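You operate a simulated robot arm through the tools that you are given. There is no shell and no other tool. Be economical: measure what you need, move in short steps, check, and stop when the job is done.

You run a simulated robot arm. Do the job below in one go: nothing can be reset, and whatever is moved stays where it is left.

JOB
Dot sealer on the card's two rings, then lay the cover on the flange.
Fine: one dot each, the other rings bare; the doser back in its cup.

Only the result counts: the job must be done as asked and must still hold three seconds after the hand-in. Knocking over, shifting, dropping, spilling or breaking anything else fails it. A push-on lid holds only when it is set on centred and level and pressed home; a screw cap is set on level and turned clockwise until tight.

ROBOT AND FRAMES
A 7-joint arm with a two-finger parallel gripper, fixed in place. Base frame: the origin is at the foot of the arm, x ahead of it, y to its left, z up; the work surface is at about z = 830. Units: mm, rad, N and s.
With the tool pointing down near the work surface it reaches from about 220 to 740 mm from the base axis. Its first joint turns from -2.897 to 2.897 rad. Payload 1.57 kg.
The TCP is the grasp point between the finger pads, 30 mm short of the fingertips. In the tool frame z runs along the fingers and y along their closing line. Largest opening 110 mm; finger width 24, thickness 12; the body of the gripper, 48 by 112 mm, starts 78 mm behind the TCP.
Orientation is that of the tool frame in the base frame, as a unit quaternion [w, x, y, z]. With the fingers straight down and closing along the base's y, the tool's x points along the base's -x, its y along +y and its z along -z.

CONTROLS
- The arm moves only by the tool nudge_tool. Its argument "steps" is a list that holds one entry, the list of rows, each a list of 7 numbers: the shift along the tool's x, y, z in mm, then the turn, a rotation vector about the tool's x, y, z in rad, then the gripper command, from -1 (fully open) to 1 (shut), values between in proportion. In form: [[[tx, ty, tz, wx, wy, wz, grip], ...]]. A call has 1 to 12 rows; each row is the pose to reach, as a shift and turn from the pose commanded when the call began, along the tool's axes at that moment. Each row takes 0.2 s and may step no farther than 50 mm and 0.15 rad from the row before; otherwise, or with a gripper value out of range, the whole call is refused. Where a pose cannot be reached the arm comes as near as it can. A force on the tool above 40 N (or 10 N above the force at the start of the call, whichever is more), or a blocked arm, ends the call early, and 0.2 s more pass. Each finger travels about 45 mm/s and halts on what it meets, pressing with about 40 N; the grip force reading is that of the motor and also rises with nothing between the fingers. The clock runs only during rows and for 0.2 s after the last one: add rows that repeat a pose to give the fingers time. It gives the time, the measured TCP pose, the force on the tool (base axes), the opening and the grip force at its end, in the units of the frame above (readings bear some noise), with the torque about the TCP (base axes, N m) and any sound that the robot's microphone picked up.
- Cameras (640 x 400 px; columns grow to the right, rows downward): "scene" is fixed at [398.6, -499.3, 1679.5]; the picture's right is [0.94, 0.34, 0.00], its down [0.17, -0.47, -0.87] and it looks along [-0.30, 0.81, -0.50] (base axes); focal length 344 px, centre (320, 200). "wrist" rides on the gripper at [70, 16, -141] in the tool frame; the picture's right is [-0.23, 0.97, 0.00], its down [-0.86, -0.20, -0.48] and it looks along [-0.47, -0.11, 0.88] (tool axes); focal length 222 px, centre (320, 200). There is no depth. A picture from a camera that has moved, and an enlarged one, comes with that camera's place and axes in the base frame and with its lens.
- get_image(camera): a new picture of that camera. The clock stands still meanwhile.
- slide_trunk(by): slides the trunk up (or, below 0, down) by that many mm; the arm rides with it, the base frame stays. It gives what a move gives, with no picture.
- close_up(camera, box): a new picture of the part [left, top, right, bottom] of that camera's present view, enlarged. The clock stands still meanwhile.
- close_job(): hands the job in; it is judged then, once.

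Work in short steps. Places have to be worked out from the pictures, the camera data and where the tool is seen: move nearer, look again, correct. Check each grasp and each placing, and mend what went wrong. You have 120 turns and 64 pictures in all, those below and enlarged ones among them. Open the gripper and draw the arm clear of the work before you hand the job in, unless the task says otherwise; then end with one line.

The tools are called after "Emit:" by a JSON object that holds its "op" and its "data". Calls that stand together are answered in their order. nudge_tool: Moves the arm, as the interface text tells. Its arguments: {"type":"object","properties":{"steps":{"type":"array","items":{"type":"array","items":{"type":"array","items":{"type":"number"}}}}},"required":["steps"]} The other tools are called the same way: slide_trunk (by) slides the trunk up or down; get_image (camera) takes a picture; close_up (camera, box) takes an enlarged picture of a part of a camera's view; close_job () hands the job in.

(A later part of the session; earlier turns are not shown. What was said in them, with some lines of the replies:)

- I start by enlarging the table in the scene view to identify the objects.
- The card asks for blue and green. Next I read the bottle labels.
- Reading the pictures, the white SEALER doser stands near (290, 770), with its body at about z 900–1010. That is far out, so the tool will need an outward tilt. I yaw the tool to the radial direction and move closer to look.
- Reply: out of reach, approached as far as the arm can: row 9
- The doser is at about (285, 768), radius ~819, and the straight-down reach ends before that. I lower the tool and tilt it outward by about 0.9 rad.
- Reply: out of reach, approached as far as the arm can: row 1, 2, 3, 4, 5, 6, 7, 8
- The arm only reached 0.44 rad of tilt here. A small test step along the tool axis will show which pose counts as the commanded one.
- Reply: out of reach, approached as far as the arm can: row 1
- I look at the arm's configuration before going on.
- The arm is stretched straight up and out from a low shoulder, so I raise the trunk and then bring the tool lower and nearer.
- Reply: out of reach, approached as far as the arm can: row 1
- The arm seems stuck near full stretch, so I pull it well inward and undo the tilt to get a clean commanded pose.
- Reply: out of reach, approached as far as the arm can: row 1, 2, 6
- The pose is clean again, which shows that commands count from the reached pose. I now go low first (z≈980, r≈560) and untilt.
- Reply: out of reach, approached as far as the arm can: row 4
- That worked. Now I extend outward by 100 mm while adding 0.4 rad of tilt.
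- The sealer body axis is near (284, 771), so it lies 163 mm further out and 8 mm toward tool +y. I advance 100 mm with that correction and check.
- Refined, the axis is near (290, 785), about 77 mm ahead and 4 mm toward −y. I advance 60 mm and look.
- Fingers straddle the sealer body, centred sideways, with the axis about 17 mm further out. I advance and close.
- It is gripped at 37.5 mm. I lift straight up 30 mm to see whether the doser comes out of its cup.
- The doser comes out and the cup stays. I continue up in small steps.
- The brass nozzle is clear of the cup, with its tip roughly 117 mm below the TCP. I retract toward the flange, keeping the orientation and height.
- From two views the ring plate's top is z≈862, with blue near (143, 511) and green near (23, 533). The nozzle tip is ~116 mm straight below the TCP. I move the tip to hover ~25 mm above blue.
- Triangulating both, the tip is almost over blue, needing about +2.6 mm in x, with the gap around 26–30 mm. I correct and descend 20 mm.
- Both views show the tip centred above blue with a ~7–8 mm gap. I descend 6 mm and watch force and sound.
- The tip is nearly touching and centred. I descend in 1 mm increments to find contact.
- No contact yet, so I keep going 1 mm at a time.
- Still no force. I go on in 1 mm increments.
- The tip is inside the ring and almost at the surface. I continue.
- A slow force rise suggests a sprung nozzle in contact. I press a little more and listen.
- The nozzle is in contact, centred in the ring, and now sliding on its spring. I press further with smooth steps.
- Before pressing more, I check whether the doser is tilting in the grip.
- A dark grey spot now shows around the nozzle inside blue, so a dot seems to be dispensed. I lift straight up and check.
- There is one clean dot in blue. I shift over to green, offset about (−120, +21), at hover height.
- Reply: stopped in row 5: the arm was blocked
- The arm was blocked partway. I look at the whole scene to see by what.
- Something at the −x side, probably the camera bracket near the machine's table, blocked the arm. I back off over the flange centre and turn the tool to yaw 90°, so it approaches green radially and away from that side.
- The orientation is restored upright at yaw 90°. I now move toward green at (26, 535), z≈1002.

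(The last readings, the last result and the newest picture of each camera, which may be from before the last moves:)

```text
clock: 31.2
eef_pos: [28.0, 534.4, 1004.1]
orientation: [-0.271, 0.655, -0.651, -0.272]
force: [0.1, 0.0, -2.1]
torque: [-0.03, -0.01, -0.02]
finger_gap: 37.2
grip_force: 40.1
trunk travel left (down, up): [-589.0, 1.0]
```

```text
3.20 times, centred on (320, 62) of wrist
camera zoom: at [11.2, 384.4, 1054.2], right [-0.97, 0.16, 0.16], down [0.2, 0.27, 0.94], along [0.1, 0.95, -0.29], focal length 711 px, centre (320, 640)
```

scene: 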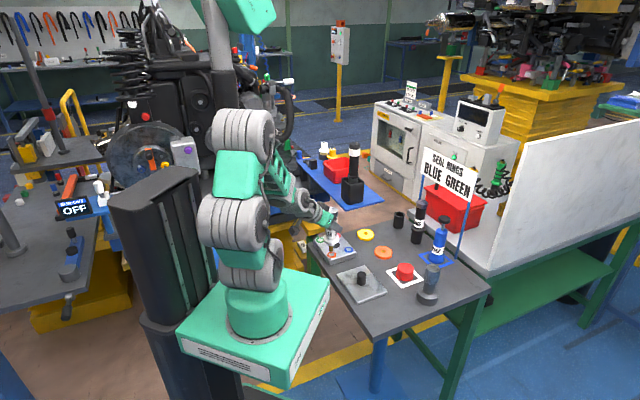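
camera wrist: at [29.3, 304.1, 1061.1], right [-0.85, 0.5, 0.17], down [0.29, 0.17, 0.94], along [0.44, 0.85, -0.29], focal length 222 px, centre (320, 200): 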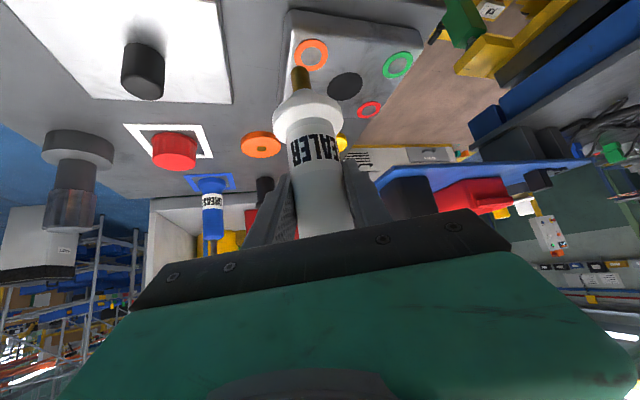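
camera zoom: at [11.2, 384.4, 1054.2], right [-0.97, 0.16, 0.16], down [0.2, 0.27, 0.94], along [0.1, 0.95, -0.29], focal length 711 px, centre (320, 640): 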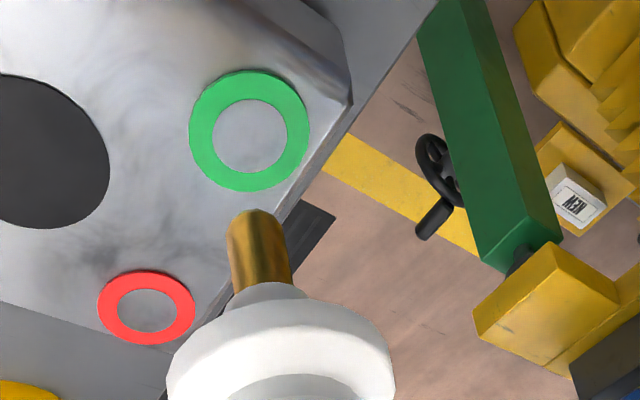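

The tip is near green, with about −3 mm in x to go and y unclear. I lower 18 mm with that correction and look again.

Emit:
{"op": "nudge_tool", "data": {"steps": [[[4.2, 3, 4.2, 0, 0, 0, 1], [8.5, 3, 8.5, 0, 0, 0, 1], [12.7, 3, 12.7, 0, 0, 0, 1], [12.7, 3, 12.7, 0, 0, 0, 1]]]}}

Emit:
{"op": "close_up", "data": {"camera": "scene", "box": [315, 215, 355, 250]}}

Emit:
{"op": "close_up", "data": {"camera": "wrist", "box": [220, 0, 420, 125]}}

```text
clock: 32.2
eef_pos: [24.5, 535.8, 985.7]
orientation: [-0.27, 0.656, -0.65, -0.272]
force: [-0.7, 0.1, -1.0]
torque: [0.02, -0.01, -0.02]
finger_gap: 37.2
grip_force: 40.0
trunk travel left (down, up): [-589.0, 1.0]
```

```text
11.43 times, centred on (335, 232) of scene
camera zoom: at [398.6, -499.3, 1679.5], right [0.94, 0.34, 0.0], down [0.17, -0.47, -0.87], along [-0.3, 0.81, -0.5], focal length 3934 px, centre (149, -171)
```

zoom: 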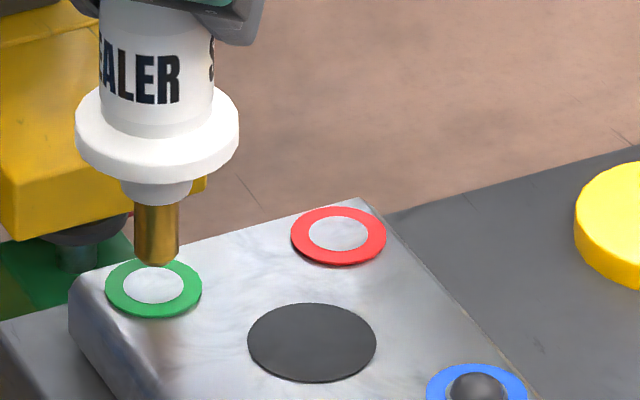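

```text
3.20 times, centred on (320, 62) of wrist
camera zoom: at [7.9, 384.7, 1035.7], right [-0.97, 0.16, 0.16], down [0.2, 0.27, 0.94], along [0.1, 0.95, -0.29], focal length 711 px, centre (320, 640)
```

zoom: 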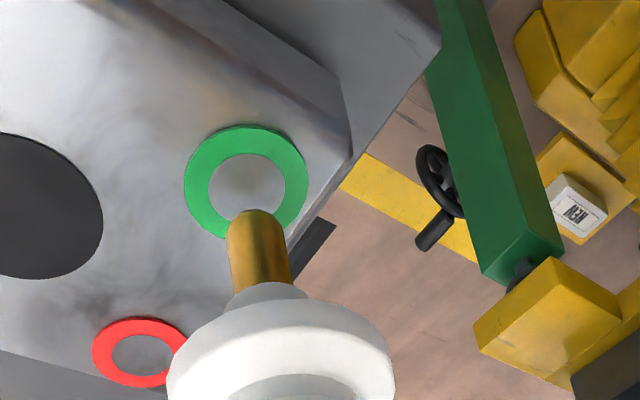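

It is nearly aligned. I apply a small (−0.5, −1) correction and go down 10 mm for a close look.

Emit:
{"op": "nudge_tool", "data": {"steps": [[[2.7, 0.5, 2, 0, 0, 0, 1], [5.2, 0.5, 4.2, 0, 0, 0, 1], [7.8, 0.5, 6.35, 0, 0, 0, 1], [7.8, 0.5, 6.35, 0, 0, 0, 1]]]}}

Emit:
{"op": "close_up", "data": {"camera": "scene", "box": [315, 215, 355, 250]}}

Emit:
{"op": "close_up", "data": {"camera": "wrist", "box": [260, 20, 360, 85]}}

```text
clock: 33.2
eef_pos: [24.0, 534.1, 974.8]
orientation: [-0.27, 0.655, -0.651, -0.271]
force: [-0.1, 0.5, -1.8]
torque: [0.03, -0.01, -0.01]
finger_gap: 37.2
grip_force: 40.0
trunk travel left (down, up): [-589.0, 1.0]
```

```text
11.43 times, centred on (335, 232) of scene
camera zoom: at [398.6, -499.3, 1679.5], right [0.94, 0.34, 0.0], down [0.17, -0.47, -0.87], along [-0.3, 0.81, -0.5], focal length 3934 px, centre (149, -171)
```

zoom: 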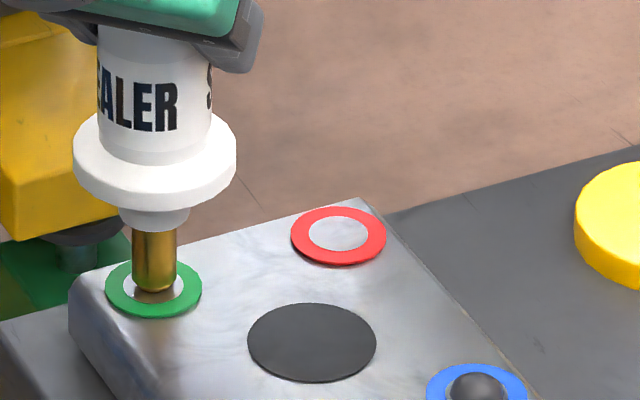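

```text
6.15 times, centred on (310, 52) of wrist
camera zoom: at [7.5, 383.6, 1025.4], right [-0.97, 0.16, 0.16], down [0.2, 0.27, 0.94], along [0.1, 0.95, -0.29], focal length 1367 px, centre (382, 1108)
```

zoom: 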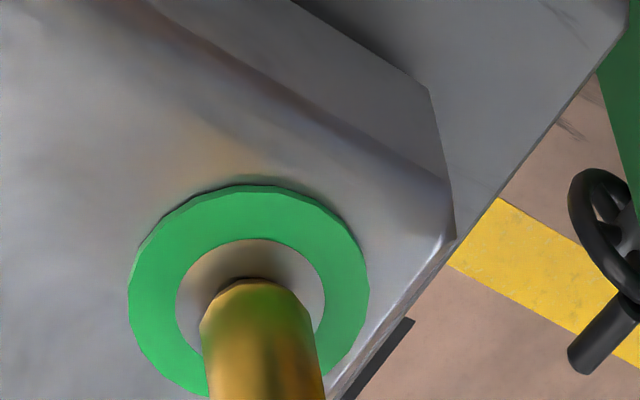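

Centred within a millimetre or so. I descend slowly to just before the dispensing depth.

Emit:
{"op": "nudge_tool", "data": {"steps": [[[0.8, 0, 0.8, 0, 0, 0, 1], [1.6, 0, 1.6, 0, 0, 0, 1], [2.4, 0, 2.4, 0, 0, 0, 1], [3.2, 0, 3.2, 0, 0, 0, 1], [4, 0, 4, 0, 0, 0, 1], [4.8, 0, 4.8, 0, 0, 0, 1], [5.5, 0, 5.5, 0, 0, 0, 1]]]}}

Emit:
{"op": "close_up", "data": {"camera": "wrist", "box": [260, 20, 360, 85]}}

```text
clock: 34.8
eef_pos: [24.0, 533.8, 966.3]
orientation: [-0.271, 0.654, -0.651, -0.272]
force: [0.4, 1.2, 1.9]
torque: [0.08, -0.03, 0.0]
finger_gap: 37.1
grip_force: 39.9
trunk travel left (down, up): [-589.0, 1.0]
```

```text
6.15 times, centred on (310, 52) of wrist
camera zoom: at [7.7, 384.3, 1017.7], right [-0.97, 0.15, 0.16], down [0.2, 0.26, 0.94], along [0.1, 0.95, -0.29], focal length 1367 px, centre (382, 1108)
```

zoom: 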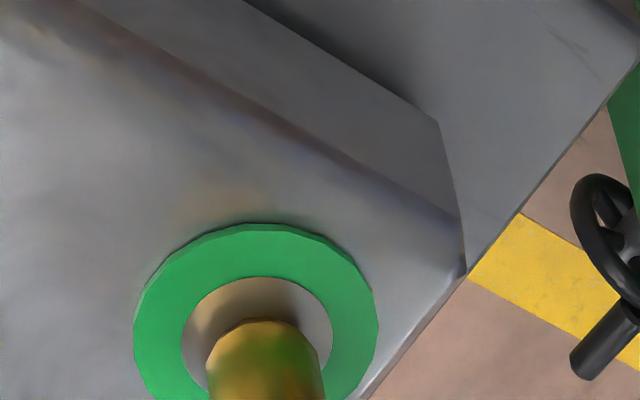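

In contact but ~2 mm too far outward, and nothing is dispensed yet. I lift 3 mm, shift −2 mm in y, and press again to the dispensing depth.

Emit:
{"op": "nudge_tool", "data": {"steps": [[[-2.1, 0, -2.1, 0, 0, 0, 1], [-0.7, 0, -3.5, 0, 0, 0, 1], [0.4, 0, -2.4, 0, 0, 0, 1], [1.4, 0, -1.4, 0, 0, 0, 1], [2.1, 0, -0.7, 0, 0, 0, 1], [2.6, 0, -0.2, 0, 0, 0, 1]]]}}

Emit:
{"op": "close_up", "data": {"camera": "wrist", "box": [260, 20, 360, 85]}}

```text
clock: 36.2
eef_pos: [25.5, 531.8, 965.6]
orientation: [-0.271, 0.654, -0.652, -0.272]
force: [-0.3, -0.8, 1.6]
torque: [-0.06, 0.05, 0.01]
finger_gap: 37.2
grip_force: 39.9
trunk travel left (down, up): [-589.0, 1.0]
```

```text
6.15 times, centred on (310, 52) of wrist
camera zoom: at [7.7, 381.6, 1016.4], right [-0.97, 0.15, 0.16], down [0.2, 0.26, 0.94], along [0.1, 0.95, -0.29], focal length 1367 px, centre (382, 1108)
```

zoom: 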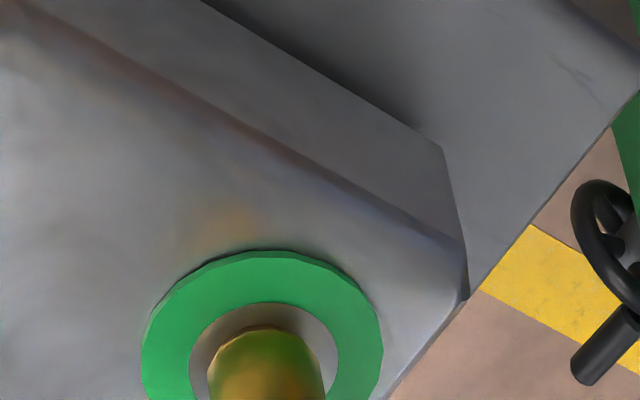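

Now well centred, and there is no dot yet. I press on in 0.7 mm steps.

Emit:
{"op": "nudge_tool", "data": {"steps": [[[0.5, 0, 0.5, 0, 0, 0, 1], [1, 0, 1, 0, 0, 0, 1]]]}}

Emit:
{"op": "close_up", "data": {"camera": "wrist", "box": [260, 25, 360, 90]}}

```text
clock: 36.8
eef_pos: [24.1, 529.7, 965.5]
orientation: [-0.271, 0.654, -0.651, -0.272]
force: [-0.6, -1.2, 2.5]
torque: [0.01, -0.02, 0.03]
finger_gap: 36.9
grip_force: 39.9
trunk travel left (down, up): [-589.0, 1.0]
```

```text
6.15 times, centred on (310, 58) of wrist
camera zoom: at [7.6, 381.6, 1014.9], right [-0.97, 0.16, 0.16], down [0.2, 0.26, 0.94], along [0.1, 0.95, -0.29], focal length 1367 px, centre (382, 1077)
```

zoom: 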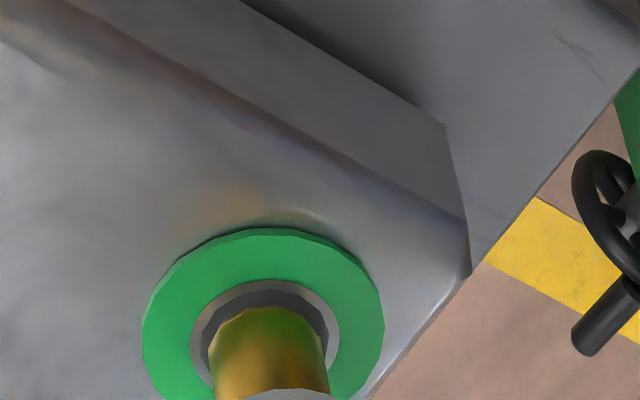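

The dot is out, shown by the dark disc around the nozzle. I lift straight up 45 mm and verify.

Emit:
{"op": "nudge_tool", "data": {"steps": [[[-4, 0, -4, 0, 0, 0, 1], [-12, 0, -12, 0, 0, 0, 1], [-22, 0, -22, 0, 0, 0, 1], [-32, 0, -32, 0, 0, 0, 1]]]}}

Emit:
{"op": "close_up", "data": {"camera": "scene", "box": [305, 205, 375, 265]}}

```text
clock: 37.8
eef_pos: [25.3, 531.1, 1009.6]
orientation: [-0.271, 0.654, -0.652, -0.271]
force: [0.6, 0.0, -2.2]
torque: [0.03, 0.02, 0.0]
finger_gap: 36.8
grip_force: 39.9
trunk travel left (down, up): [-589.0, 1.0]
```

```text
6.67 times, centred on (340, 235) of scene
camera zoom: at [398.6, -499.3, 1679.5], right [0.94, 0.34, 0.0], down [0.17, -0.47, -0.87], along [-0.3, 0.81, -0.5], focal length 2295 px, centre (187, -33)
```

zoom: 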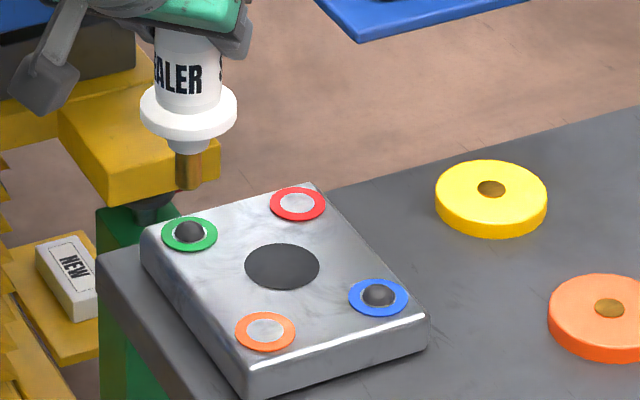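

There is one dot each in green and blue, and the other rings are bare. I back off over the flange and turn back to the original grasp yaw.

Emit:
{"op": "nudge_tool", "data": {"steps": [[[11, -22, -13, 0, 0, 0, 1], [22, -44, -26, 0, 0, 0, 1], [32.5, -66, -39.6, 0, 0, 0, 1], [32.5, -66, -39.6, 0.086, 0, 0.088, 1], [32.5, -66, -39.6, 0.173, 0, 0.177, 1], [32.5, -66, -39.6, 0.259, 0, 0.265, 1], [32.5, -66, -39.6, 0.259, 0, 0.265, 1]]]}}

```text
clock: 39.4
eef_pos: [90.1, 480.6, 1014.3]
orientation: [0.315, -0.522, 0.762, 0.22]
force: [-0.2, -0.3, -1.7]
torque: [-0.02, 0.01, -0.01]
finger_gap: 37.1
grip_force: 39.9
trunk travel left (down, up): [-589.0, 1.0]
```

Orientation matches the pick-up. I return toward the cup, stopping ~60 mm short at z≈1028.

Emit:
{"op": "nudge_tool", "data": {"steps": [[[-24, -9, 22, 0, 0, 0, 1], [-48, -18, 43, 0, 0, 0, 1], [-72, -28, 65, 0, 0, 0, 1], [-96, -37, 87, 0, 0, 0, 1], [-120, -46, 109, 0, 0, 0, 1], [-144, -55, 130, 0, 0, 0, 1], [-168, -64, 152, 0, 0, 0, 1], [-192, -74, 174, 0, 0, 0, 1], [-215.4, -83, 195.7, 0, 0, 0, 1]]]}}

```text
clock: 41.4
eef_pos: [270.6, 725.1, 1027.3]
orientation: [0.314, -0.523, 0.762, 0.219]
force: [0.0, 0.2, -2.3]
torque: [0.03, -0.02, -0.01]
finger_gap: 37.1
grip_force: 40.2
trunk travel left (down, up): [-589.0, 1.0]
```

Now I move over the cup and check alignment.

Emit:
{"op": "nudge_tool", "data": {"steps": [[[-14, -1, 15, 0, 0, 0, 1], [-28, -2, 30, 0, 0, 0, 1], [-41.1, -2.8, 43.9, 0, 0, 0, 1], [-41.1, -2.8, 43.9, 0, 0, 0, 1]]]}}

Emit:
{"op": "close_up", "data": {"camera": "scene", "box": [360, 160, 440, 240]}}

Emit:
{"op": "close_up", "data": {"camera": "wrist", "box": [220, 0, 420, 125]}}

```text
clock: 42.4
eef_pos: [294.1, 778.6, 1026.1]
orientation: [0.314, -0.523, 0.762, 0.218]
force: [-0.9, 0.4, -1.9]
torque: [0.02, 0.01, 0.01]
finger_gap: 37.0
grip_force: 39.7
trunk travel left (down, up): [-589.0, 1.0]
```

```text
5.00 times, centred on (400, 200) of scene
camera zoom: at [398.6, -499.3, 1679.5], right [0.94, 0.34, 0.0], down [0.17, -0.47, -0.87], along [-0.3, 0.81, -0.5], focal length 1721 px, centre (-80, 200)
```

zoom: 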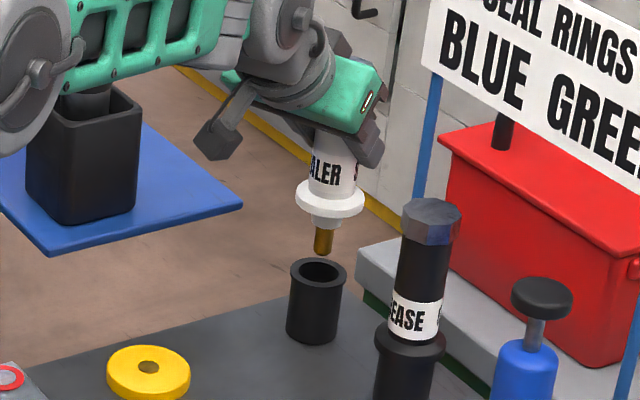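

```text
3.20 times, centred on (320, 62) of wrist
camera zoom: at [225.1, 644.8, 1076.4], right [-0.85, 0.5, 0.17], down [0.29, 0.17, 0.94], along [0.44, 0.85, -0.29], focal length 711 px, centre (320, 640)
```

zoom: 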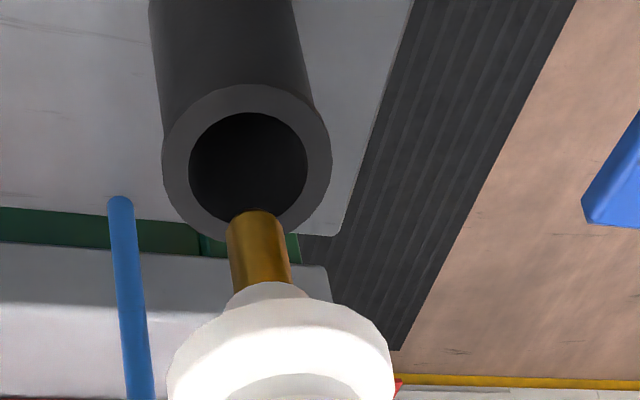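

Aligned as at pick-up. I lower 40 mm and check the force.

Emit:
{"op": "nudge_tool", "data": {"steps": [[[6, 0, 8, 0, 0, 0, 1], [13.3, 0, 15, 0, 0, 0, 1], [20.3, 0, 22.1, 0, 0, 0, 1], [27.4, 0, 29.2, 0, 0, 0, 1]]]}}

Emit:
{"op": "close_up", "data": {"camera": "wrist", "box": [220, 0, 420, 125]}}

Emit:
{"op": "close_up", "data": {"camera": "scene", "box": [360, 160, 440, 240]}}

```text
clock: 43.4
eef_pos: [295.2, 780.8, 987.0]
orientation: [0.314, -0.523, 0.761, 0.219]
force: [0.3, 0.3, -2.2]
torque: [0.0, -0.01, 0.02]
finger_gap: 37.0
grip_force: 39.6
trunk travel left (down, up): [-589.0, 1.0]
```

```text
3.20 times, centred on (320, 62) of wrist
camera zoom: at [225.6, 645.8, 1037.4], right [-0.85, 0.5, 0.17], down [0.29, 0.17, 0.94], along [0.44, 0.85, -0.29], focal length 711 px, centre (320, 640)
```

zoom: 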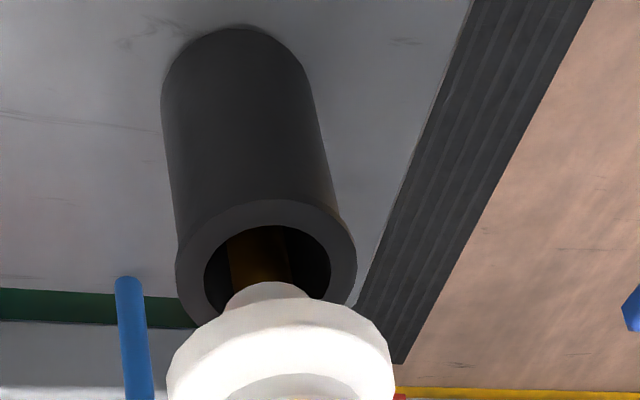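

```text
5.00 times, centred on (400, 200) of scene
camera zoom: at [398.6, -499.3, 1679.5], right [0.94, 0.34, 0.0], down [0.17, -0.47, -0.87], along [-0.3, 0.81, -0.5], focal length 1721 px, centre (-80, 200)
```

zoom: 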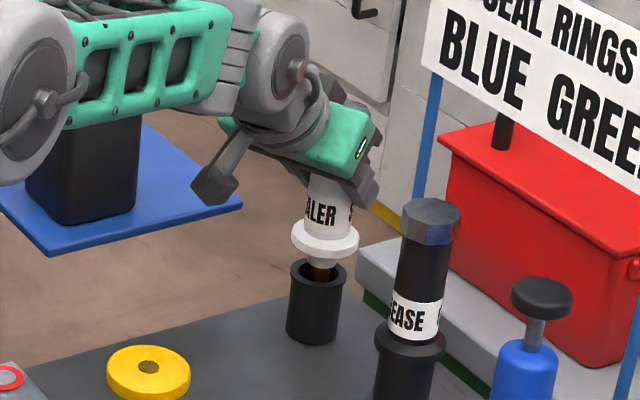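

The nozzle is inside the cup and centred. I lower the remaining ~32 mm in small steps, watching for seating.

Emit:
{"op": "nudge_tool", "data": {"steps": [[[4, 0, 4, 0, 0, 0, 1], [8, 0, 8, 0, 0, 0, 1], [12, 0, 12, 0, 0, 0, 1], [16, 0, 16, 0, 0, 0, 1], [19, 0, 19, 0, 0, 0, 1], [21.5, 0, 21.5, 0, 0, 0, 1]]]}}

```text
clock: 44.8
eef_pos: [294.1, 779.7, 955.3]
orientation: [0.314, -0.524, 0.76, 0.22]
force: [-5.8, 1.5, 0.3]
torque: [0.09, 0.33, -0.03]
finger_gap: 37.0
grip_force: 40.1
trunk travel left (down, up): [-589.0, 1.0]
```

A side force of −5.8 N in x means the neck rubs the cup wall. I look before easing it.

Emit:
{"op": "close_up", "data": {"camera": "scene", "box": [370, 180, 425, 235]}}

```text
7.27 times, centred on (398, 208) of scene
camera zoom: at [398.6, -499.3, 1679.5], right [0.94, 0.34, 0.0], down [0.17, -0.47, -0.87], along [-0.3, 0.81, -0.5], focal length 2504 px, centre (-244, 146)
```

zoom: 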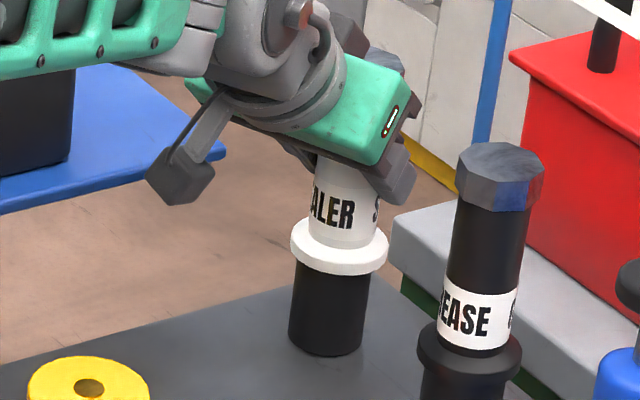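

The collar sits on the cup as before. I relax the side load by shifting −1.5 mm in x.

Emit:
{"op": "nudge_tool", "data": {"steps": [[[0.4, 1.4, -0.4, 0, 0, 0, 1], [0.4, 1.4, -0.4, 0, 0, 0, 1]]]}}

```text
clock: 45.4
eef_pos: [293.8, 780.2, 957.2]
orientation: [0.315, -0.522, 0.761, 0.22]
force: [-4.0, 4.8, 0.5]
torque: [0.36, 0.27, -0.02]
finger_gap: 37.1
grip_force: 39.9
trunk travel left (down, up): [-589.0, 1.0]
```

The remaining side load points (−4, +4.8) N, so I shift that way by ~1.5 mm.

Emit:
{"op": "nudge_tool", "data": {"steps": [[[-0.5, 1.4, 0.5, 0, 0, 0, 1], [-0.5, 1.4, 0.5, 0, 0, 0, 1]]]}}

```text
clock: 46.0
eef_pos: [294.4, 779.7, 955.8]
orientation: [0.314, -0.522, 0.762, 0.218]
force: [-1.5, 0.6, -1.5]
torque: [-0.06, 0.11, -0.02]
finger_gap: 37.3
grip_force: 39.9
trunk travel left (down, up): [-589.0, 1.0]
```

The side load is gone but the weight is still on the gripper. I lower 1 mm more.

Emit:
{"op": "nudge_tool", "data": {"steps": [[[0.7, 0, 0.7, 0, 0, 0, 1], [1.1, 0, 1.1, 0, 0, 0, 1]]]}}

```text
clock: 46.6
eef_pos: [294.6, 779.8, 954.8]
orientation: [0.316, -0.522, 0.762, 0.219]
force: [-1.3, -1.3, 0.7]
torque: [-0.02, -0.03, -0.01]
finger_gap: 37.2
grip_force: 39.9
trunk travel left (down, up): [-589.0, 1.0]
```

Seated: the weight is transferred and the torque is near zero. I open the fingers to ~72 mm in place.

Emit:
{"op": "nudge_tool", "data": {"steps": [[[1.1, 0, 1.1, 0, 0, 0, 0.25], [1.1, 0, 1.1, 0, 0, 0, 0], [1.1, 0, 1.1, 0, 0, 0, -0.3], [1.1, 0, 1.1, 0, 0, 0, -0.3], [1.1, 0, 1.1, 0, 0, 0, -0.3]]]}}

Emit:
{"op": "close_up", "data": {"camera": "scene", "box": [360, 170, 420, 235]}}

Emit:
{"op": "get_image", "data": {"camera": "wrist"}}

```text
clock: 47.8
eef_pos: [294.6, 780.1, 953.3]
orientation: [0.315, -0.523, 0.761, 0.219]
force: [0.3, 0.5, 0.4]
torque: [0.01, -0.01, 0.0]
finger_gap: 71.4
grip_force: 0.0
trunk travel left (down, up): [-589.0, 1.0]
```

```text
6.15 times, centred on (390, 202) of scene
camera zoom: at [398.6, -499.3, 1679.5], right [0.94, 0.34, 0.0], down [0.17, -0.47, -0.87], along [-0.3, 0.81, -0.5], focal length 2118 px, centre (-111, 185)
```

zoom: 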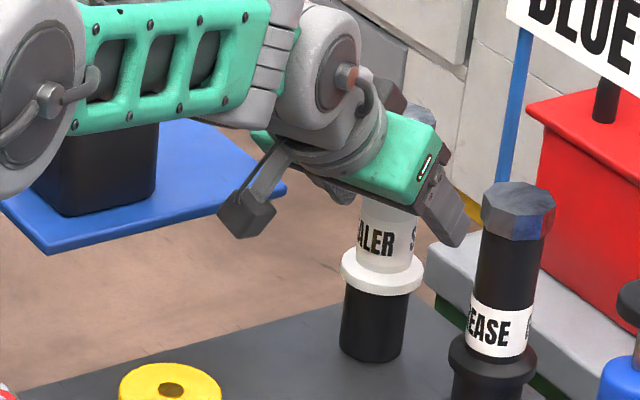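

```text
10 pictures are left
camera wrist: at [225.1, 646.2, 1003.7], right [-0.85, 0.5, 0.17], down [0.29, 0.17, 0.94], along [0.44, 0.85, -0.29], focal length 222 px, centre (320, 200)
```

wrist: 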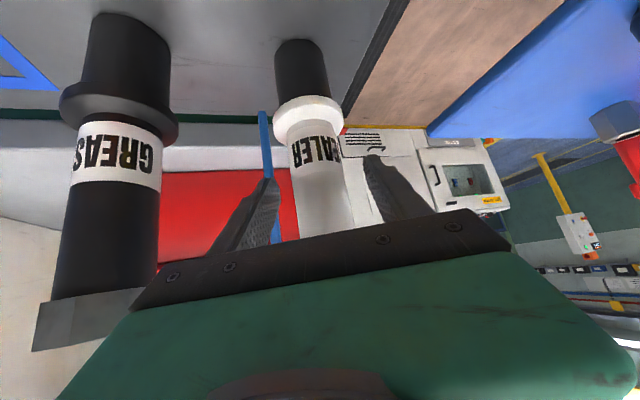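

The doser stands level in its cup. I withdraw 150 mm inward the way I came.

Emit:
{"op": "nudge_tool", "data": {"steps": [[[21, 0, -21, 0, 0, 0, -0.3], [42, 0, -42, 0, 0, 0, -0.3], [63, 0, -63, 0, 0, 0, -0.3], [85, 0, -85, 0, 0, 0, -0.3], [106, 0, -106, 0, 0, 0, -0.3]]]}}

```text
clock: 49.0
eef_pos: [239.2, 639.8, 954.2]
orientation: [0.315, -0.522, 0.761, 0.22]
force: [-0.3, 0.3, -0.7]
torque: [0.0, -0.01, -0.01]
finger_gap: 71.8
grip_force: 0.1
trunk travel left (down, up): [-589.0, 1.0]
```

Next I untilt to straight down while moving above the cover's knob, estimated at (227, 377), z≈980.

Emit:
{"op": "nudge_tool", "data": {"steps": [[[20, -10, -24, 0, 0.1, 0, -0.3], [40, -21, -49, 0, 0.2, 0, -0.3], [59, -31, -73, 0, 0.3, 0, -0.3], [79, -42, -98, 0, 0.4, 0, -0.3], [99, -52, -122, 0, 0.5, 0, -0.3], [118, -63, -146, 0, 0.6, 0, -0.3], [138, -73, -171, 0, 0.7, 0, -0.3], [157.8, -83.5, -195.3, 0, 0.787, 0, -0.3], [157.8, -83.5, -195.3, 0, 0.787, 0, -0.3]]]}}

Emit:
{"op": "get_image", "data": {"camera": "wrist"}}

```text
clock: 51.0
eef_pos: [230.7, 377.3, 979.3]
orientation: [-0.002, -0.568, 0.823, 0.002]
force: [-0.3, 0.7, 0.9]
torque: [-0.01, -0.02, 0.02]
finger_gap: 71.4
grip_force: 0.2
trunk travel left (down, up): [-589.0, 1.0]
```

```text
9 pictures are left
camera wrist: at [190.1, 316.5, 1119.8], right [-0.83, 0.56, 0.01], down [0.49, 0.73, 0.48], along [0.26, 0.4, -0.88], focal length 222 px, centre (320, 200)
```

wrist: 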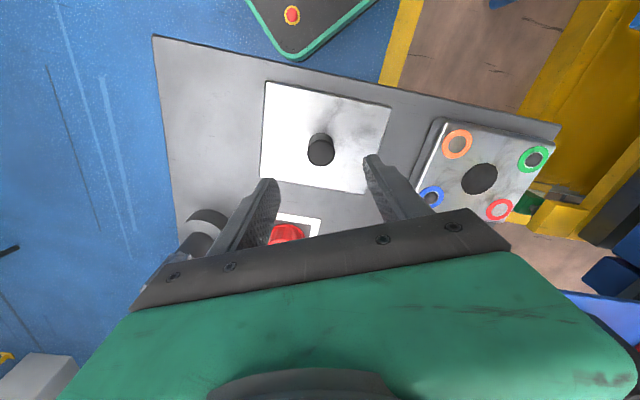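

The knob is directly beneath the TCP, and the flange centre lies at (−145, +145.5) from it with the same −45° orientation. I descend to z≈878 to straddle the knob.

Emit:
{"op": "nudge_tool", "data": {"steps": [[[0, 0, 35, 0, 0, 0, -0.3], [0, 0, 70, 0, 0, 0, -0.3], [0, 0, 90, 0, 0, 0, -0.3], [0, 0, 101, 0, 0, 0, -0.3], [0, 0, 101, 0, 0, 0, -0.3]]]}}

Emit:
{"op": "close_up", "data": {"camera": "scene", "box": [320, 230, 410, 310]}}

```text
clock: 52.2
eef_pos: [227.7, 377.2, 878.0]
orientation: [-0.002, -0.567, 0.823, 0.002]
force: [0.1, 0.1, -0.1]
torque: [-0.02, 0.01, -0.02]
finger_gap: 71.3
grip_force: 0.0
trunk travel left (down, up): [-589.0, 1.0]
```

```text
5.00 times, centred on (365, 270) of scene
camera zoom: at [398.6, -499.3, 1679.5], right [0.94, 0.34, 0.0], down [0.17, -0.47, -0.87], along [-0.3, 0.81, -0.5], focal length 1721 px, centre (95, -150)
```

zoom: 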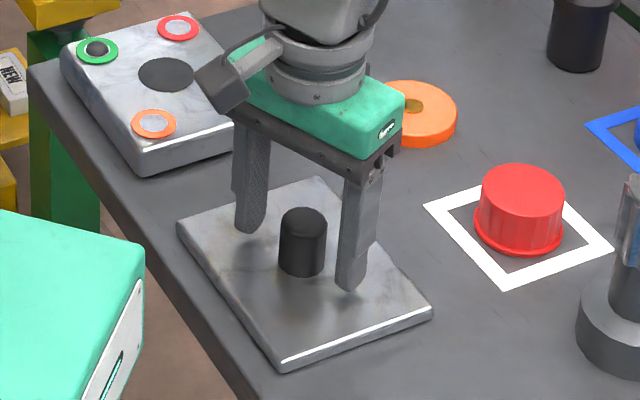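

The fingers straddle the knob well. I close on it.

Emit:
{"op": "nudge_tool", "data": {"steps": [[[0, 0, 0, 0, 0, 0, 0.2], [0, 0, 0, 0, 0, 0, 1], [0, 0, 0, 0, 0, 0, 1], [0, 0, 0, 0, 0, 0, 1], [0, 0, 0, 0, 0, 0, 1]]]}}

Emit:
{"op": "nudge_tool", "data": {"steps": [[[0, 0, -5, 0, 0, 0, 1], [0, 0, -15, 0, 0, 0, 1], [0, 0, -30, 0, 0, 0, 1], [0, 0, -30, 0, 0, 0, 1]]]}}

```text
clock: 53.4
eef_pos: [227.0, 376.9, 878.1]
orientation: [-0.001, -0.566, 0.824, 0.002]
force: [-0.5, 0.1, 0.9]
torque: [-0.01, -0.21, 0.0]
finger_gap: 31.0
grip_force: 37.2
trunk travel left (down, up): [-589.0, 1.0]
```

```text
clock: 54.4
eef_pos: [226.6, 377.1, 907.2]
orientation: [-0.002, -0.567, 0.824, 0.001]
force: [0.2, 0.2, -2.5]
torque: [0.01, 0.0, 0.01]
finger_gap: 31.0
grip_force: 40.1
trunk travel left (down, up): [-589.0, 1.0]
```

The cover is lifted with no tilting torque. I raise it to z≈952 and carry it over the flange centre at about (83, 522.5).

Emit:
{"op": "nudge_tool", "data": {"steps": [[[0, 0, -22, 0, 0, 0, 1], [0, 0, -45, 0, 0, 0, 1], [-12, 26, -45, 0, 0, 0, 1], [-24, 53, -45, 0, 0, 0, 1], [-36, 80, -45, 0, 0, 0, 1], [-48, 106, -45, 0, 0, 0, 1], [-60, 133, -45, 0, 0, 0, 1], [-72, 160, -45, 0, 0, 0, 1], [-84.5, 186, -45, 0, 0, 0, 1], [-84.5, 186, -45, 0, 0, 0, 1]]]}}

Emit:
{"op": "close_up", "data": {"camera": "scene", "box": [295, 180, 385, 270]}}

```text
clock: 56.6
eef_pos: [85.5, 521.4, 951.6]
orientation: [-0.002, -0.567, 0.823, 0.002]
force: [-0.7, 0.1, -2.3]
torque: [-0.04, -0.01, 0.01]
finger_gap: 30.9
grip_force: 39.8
trunk travel left (down, up): [-589.0, 1.0]
```

```text
4.44 times, centred on (340, 225) of scene
camera zoom: at [398.6, -499.3, 1679.5], right [0.94, 0.34, 0.0], down [0.17, -0.47, -0.87], along [-0.3, 0.81, -0.5], focal length 1530 px, centre (231, 89)
```

zoom: 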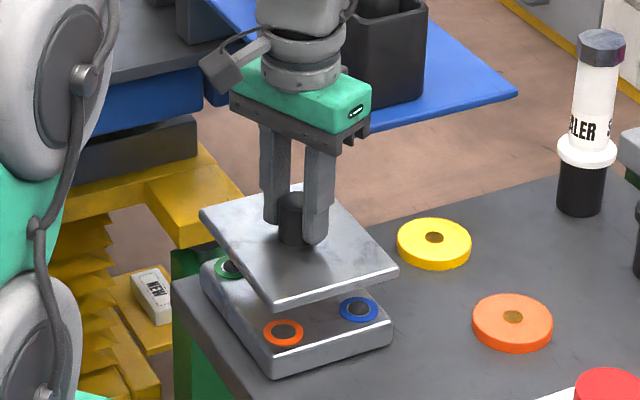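

Sideways alignment looks right, with the cover parallel to the flange. I lower to ~15 mm above it and look closely.

Emit:
{"op": "nudge_tool", "data": {"steps": [[[0, 0, 14, 0, 0, 0, 1], [0, 0, 26, 0, 0, 0, 1], [0, 0, 26, 0, 0, 0, 1]]]}}

Emit:
{"op": "close_up", "data": {"camera": "scene", "box": [308, 200, 364, 260]}}

Emit:
{"op": "close_up", "data": {"camera": "wrist", "box": [170, 40, 470, 230]}}

```text
clock: 57.4
eef_pos: [85.1, 522.5, 926.4]
orientation: [0.0, -0.567, 0.824, 0.003]
force: [-0.2, -0.8, -3.0]
torque: [0.01, 0.0, 0.0]
finger_gap: 30.7
grip_force: 39.6
trunk travel left (down, up): [-589.0, 1.0]
```

```text
6.67 times, centred on (336, 230) of scene
camera zoom: at [398.6, -499.3, 1679.5], right [0.94, 0.34, 0.0], down [0.17, -0.47, -0.87], along [-0.3, 0.81, -0.5], focal length 2295 px, centre (213, 0)
```

zoom: 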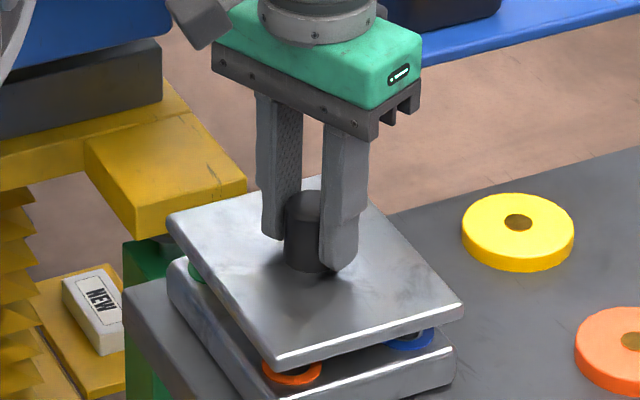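

```text
2.11 times, centred on (320, 135) of wrist
camera zoom: at [44.5, 462.2, 1068.5], right [-0.83, 0.56, 0.01], down [0.49, 0.73, 0.48], along [0.26, 0.4, -0.88], focal length 468 px, centre (320, 337)
```

zoom: 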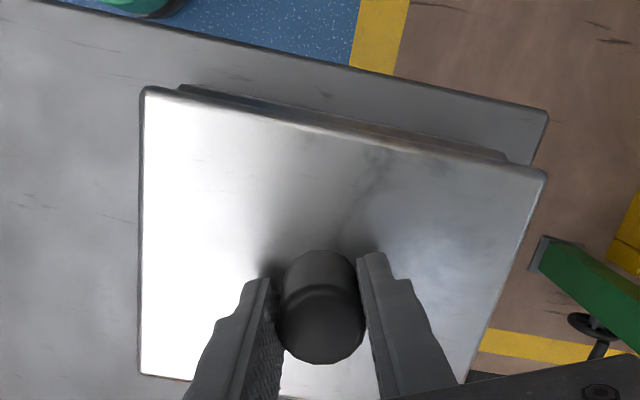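

Compared in the wrist view, the flange edges lie ~3 mm toward −x of the cover's. I correct by (−2.8, 0) and lower to near contact.

Emit:
{"op": "nudge_tool", "data": {"steps": [[[1, 2.6, 0, 0, 0, 0, 1], [1, 2.6, 5, 0, 0, 0, 1], [1, 2.6, 9, 0, 0, 0, 1], [1, 2.6, 12, 0, 0, 0, 1]]]}}

Emit:
{"op": "nudge_tool", "data": {"steps": [[[0, 0, 1, 0, 0, 0, 1], [0, 0, 2, 0, 0, 0, 1]]]}}

```text
clock: 58.4
eef_pos: [82.6, 522.5, 917.0]
orientation: [-0.002, -0.567, 0.824, 0.003]
force: [-0.6, 0.7, -1.6]
torque: [0.02, 0.0, -0.01]
finger_gap: 30.9
grip_force: 39.5
trunk travel left (down, up): [-589.0, 1.0]
```

```text
clock: 59.0
eef_pos: [82.8, 523.8, 912.4]
orientation: [-0.002, -0.567, 0.824, 0.002]
force: [0.1, -0.8, -2.2]
torque: [-0.04, -0.01, -0.01]
finger_gap: 31.0
grip_force: 39.6
trunk travel left (down, up): [-589.0, 1.0]
```

No contact yet, so I continue in 1 mm steps.

Emit:
{"op": "nudge_tool", "data": {"steps": [[[0, 0, 1, 0, 0, 0, 1], [0, 0, 2, 0, 0, 0, 1]]]}}

Emit:
{"op": "nudge_tool", "data": {"steps": [[[0, 0, 1, 0, 0, 0, 1]]]}}

```text
clock: 59.6
eef_pos: [81.4, 523.2, 911.5]
orientation: [-0.001, -0.567, 0.823, 0.002]
force: [-0.1, 0.2, -1.8]
torque: [-0.06, 0.0, 0.04]
finger_gap: 31.1
grip_force: 39.9
trunk travel left (down, up): [-589.0, 1.0]
```

```text
clock: 60.0
eef_pos: [80.8, 522.4, 909.8]
orientation: [-0.002, -0.567, 0.824, 0.001]
force: [-0.4, -0.1, -2.3]
torque: [-0.01, 0.01, 0.01]
finger_gap: 30.6
grip_force: 40.0
trunk travel left (down, up): [-589.0, 1.0]
```

Still free, so I keep lowering.

Emit:
{"op": "nudge_tool", "data": {"steps": [[[0, 0, 1, 0, 0, 0, 1]]]}}

Emit:
{"op": "nudge_tool", "data": {"steps": [[[0, 0, 1, 0, 0, 0, 1]]]}}

Emit:
{"op": "nudge_tool", "data": {"steps": [[[0, 0, 1, 0, 0, 0, 1]]]}}

```text
clock: 60.4
eef_pos: [81.4, 522.5, 910.7]
orientation: [-0.001, -0.566, 0.824, 0.001]
force: [0.3, -2.5, 4.1]
torque: [-0.13, -0.43, -0.12]
finger_gap: 31.0
grip_force: 39.7
trunk travel left (down, up): [-589.0, 1.0]
```

```text
clock: 60.8
eef_pos: [82.2, 522.4, 908.8]
orientation: [0.0, -0.566, 0.824, 0.003]
force: [2.9, -2.8, 10.6]
torque: [-0.85, -0.43, 0.06]
finger_gap: 31.0
grip_force: 40.1
trunk travel left (down, up): [-589.0, 1.0]
```

```text
clock: 61.2
eef_pos: [81.7, 523.0, 908.9]
orientation: [-0.002, -0.567, 0.824, 0.003]
force: [3.6, -3.2, 19.1]
torque: [-1.14, -0.24, 0.06]
finger_gap: 31.0
grip_force: 40.2
trunk travel left (down, up): [-589.0, 1.0]
```

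Firm contact at z≈909. I ease off 2 mm to relieve the load, then view it before releasing.

Emit:
{"op": "nudge_tool", "data": {"steps": [[[0, 0, -1, 0, 0, 0, 1], [0, 0, -2, 0, 0, 0, 1]]]}}

Emit:
{"op": "close_up", "data": {"camera": "scene", "box": [308, 200, 364, 260]}}

```text
clock: 61.8
eef_pos: [81.8, 523.5, 909.5]
orientation: [-0.002, -0.567, 0.824, 0.003]
force: [0.2, 2.7, 7.6]
torque: [0.32, -0.29, 0.01]
finger_gap: 30.8
grip_force: 39.5
trunk travel left (down, up): [-589.0, 1.0]
```

```text
6.67 times, centred on (336, 230) of scene
camera zoom: at [398.6, -499.3, 1679.5], right [0.94, 0.34, 0.0], down [0.17, -0.47, -0.87], along [-0.3, 0.81, -0.5], focal length 2295 px, centre (213, 0)
```

zoom: 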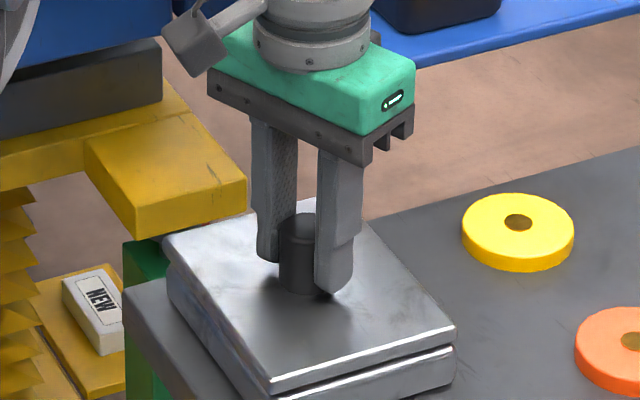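

The cover sits flat with its edges flush with the flange. I release the knob.

Emit:
{"op": "nudge_tool", "data": {"steps": [[[0, 0, 0, 0, 0, 0, 0.3], [0, 0, 0, 0, 0, 0, 0], [0, 0, 0, 0, 0, 0, -0.3], [0, 0, 0, 0, 0, 0, -0.3], [0, 0, 0, 0, 0, 0, -0.3]]]}}

Emit:
{"op": "nudge_tool", "data": {"steps": [[[0, 0, -25, 0, 0, 0, -0.3], [0, 0, -60, 0, 0, 0, -0.3], [0, 0, -100, 0, 0, 0, -0.3], [0, 0, -140, 0, 0, 0, -0.3], [40, 0, -160, 0, 0, 0, -0.3], [80, 0, -160, 0, 0, 0, -0.3], [120, 0, -160, 0, 0, 0, -0.3]]]}}

Emit:
{"op": "close_up", "data": {"camera": "scene", "box": [300, 170, 460, 310]}}

Emit:
{"op": "close_up", "data": {"camera": "scene", "box": [308, 205, 364, 265]}}

```text
clock: 63.0
eef_pos: [82.2, 523.5, 910.0]
orientation: [-0.002, -0.568, 0.823, 0.002]
force: [-0.3, -0.5, -0.1]
torque: [0.01, 0.02, 0.01]
finger_gap: 71.4
grip_force: 0.1
trunk travel left (down, up): [-589.0, 1.0]
```

```text
clock: 64.6
eef_pos: [39.4, 408.8, 1071.1]
orientation: [-0.001, -0.567, 0.824, 0.002]
force: [-0.1, -1.1, -0.4]
torque: [0.0, 0.0, -0.02]
finger_gap: 71.5
grip_force: 0.0
trunk travel left (down, up): [-589.0, 1.0]
```

```text
2.86 times, centred on (380, 240) of scene
camera zoom: at [398.6, -499.3, 1679.5], right [0.94, 0.34, 0.0], down [0.17, -0.47, -0.87], along [-0.3, 0.81, -0.5], focal length 984 px, centre (149, 86)
```

zoom: 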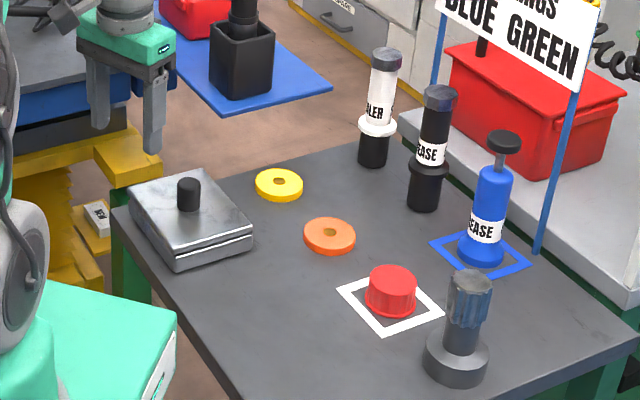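

```text
6.67 times, centred on (336, 235) of scene
camera zoom: at [398.6, -499.3, 1679.5], right [0.94, 0.34, 0.0], down [0.17, -0.47, -0.87], along [-0.3, 0.81, -0.5], focal length 2295 px, centre (213, -33)
```

zoom: 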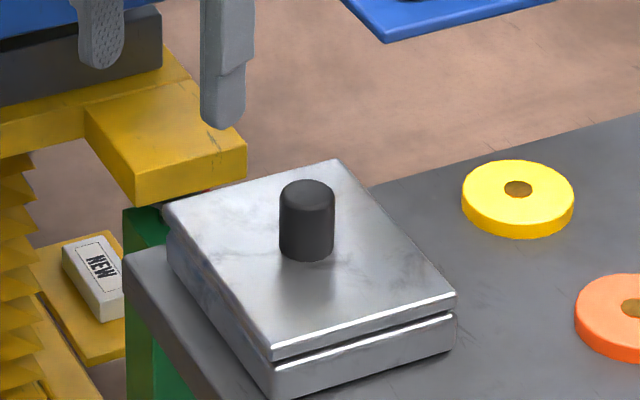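

The cover lies flush on the flange, the doser stands in its cup, and nothing else has moved. The gripper is open and clear, so I hand the job in.

Emit:
{"op": "close_job", "data": {}}

```text
The job is handed in.
```

The blue and green rings each have one dot of sealer and the other two rings are bare. The cover lies flush on the flange, and the doser is back in its cup.
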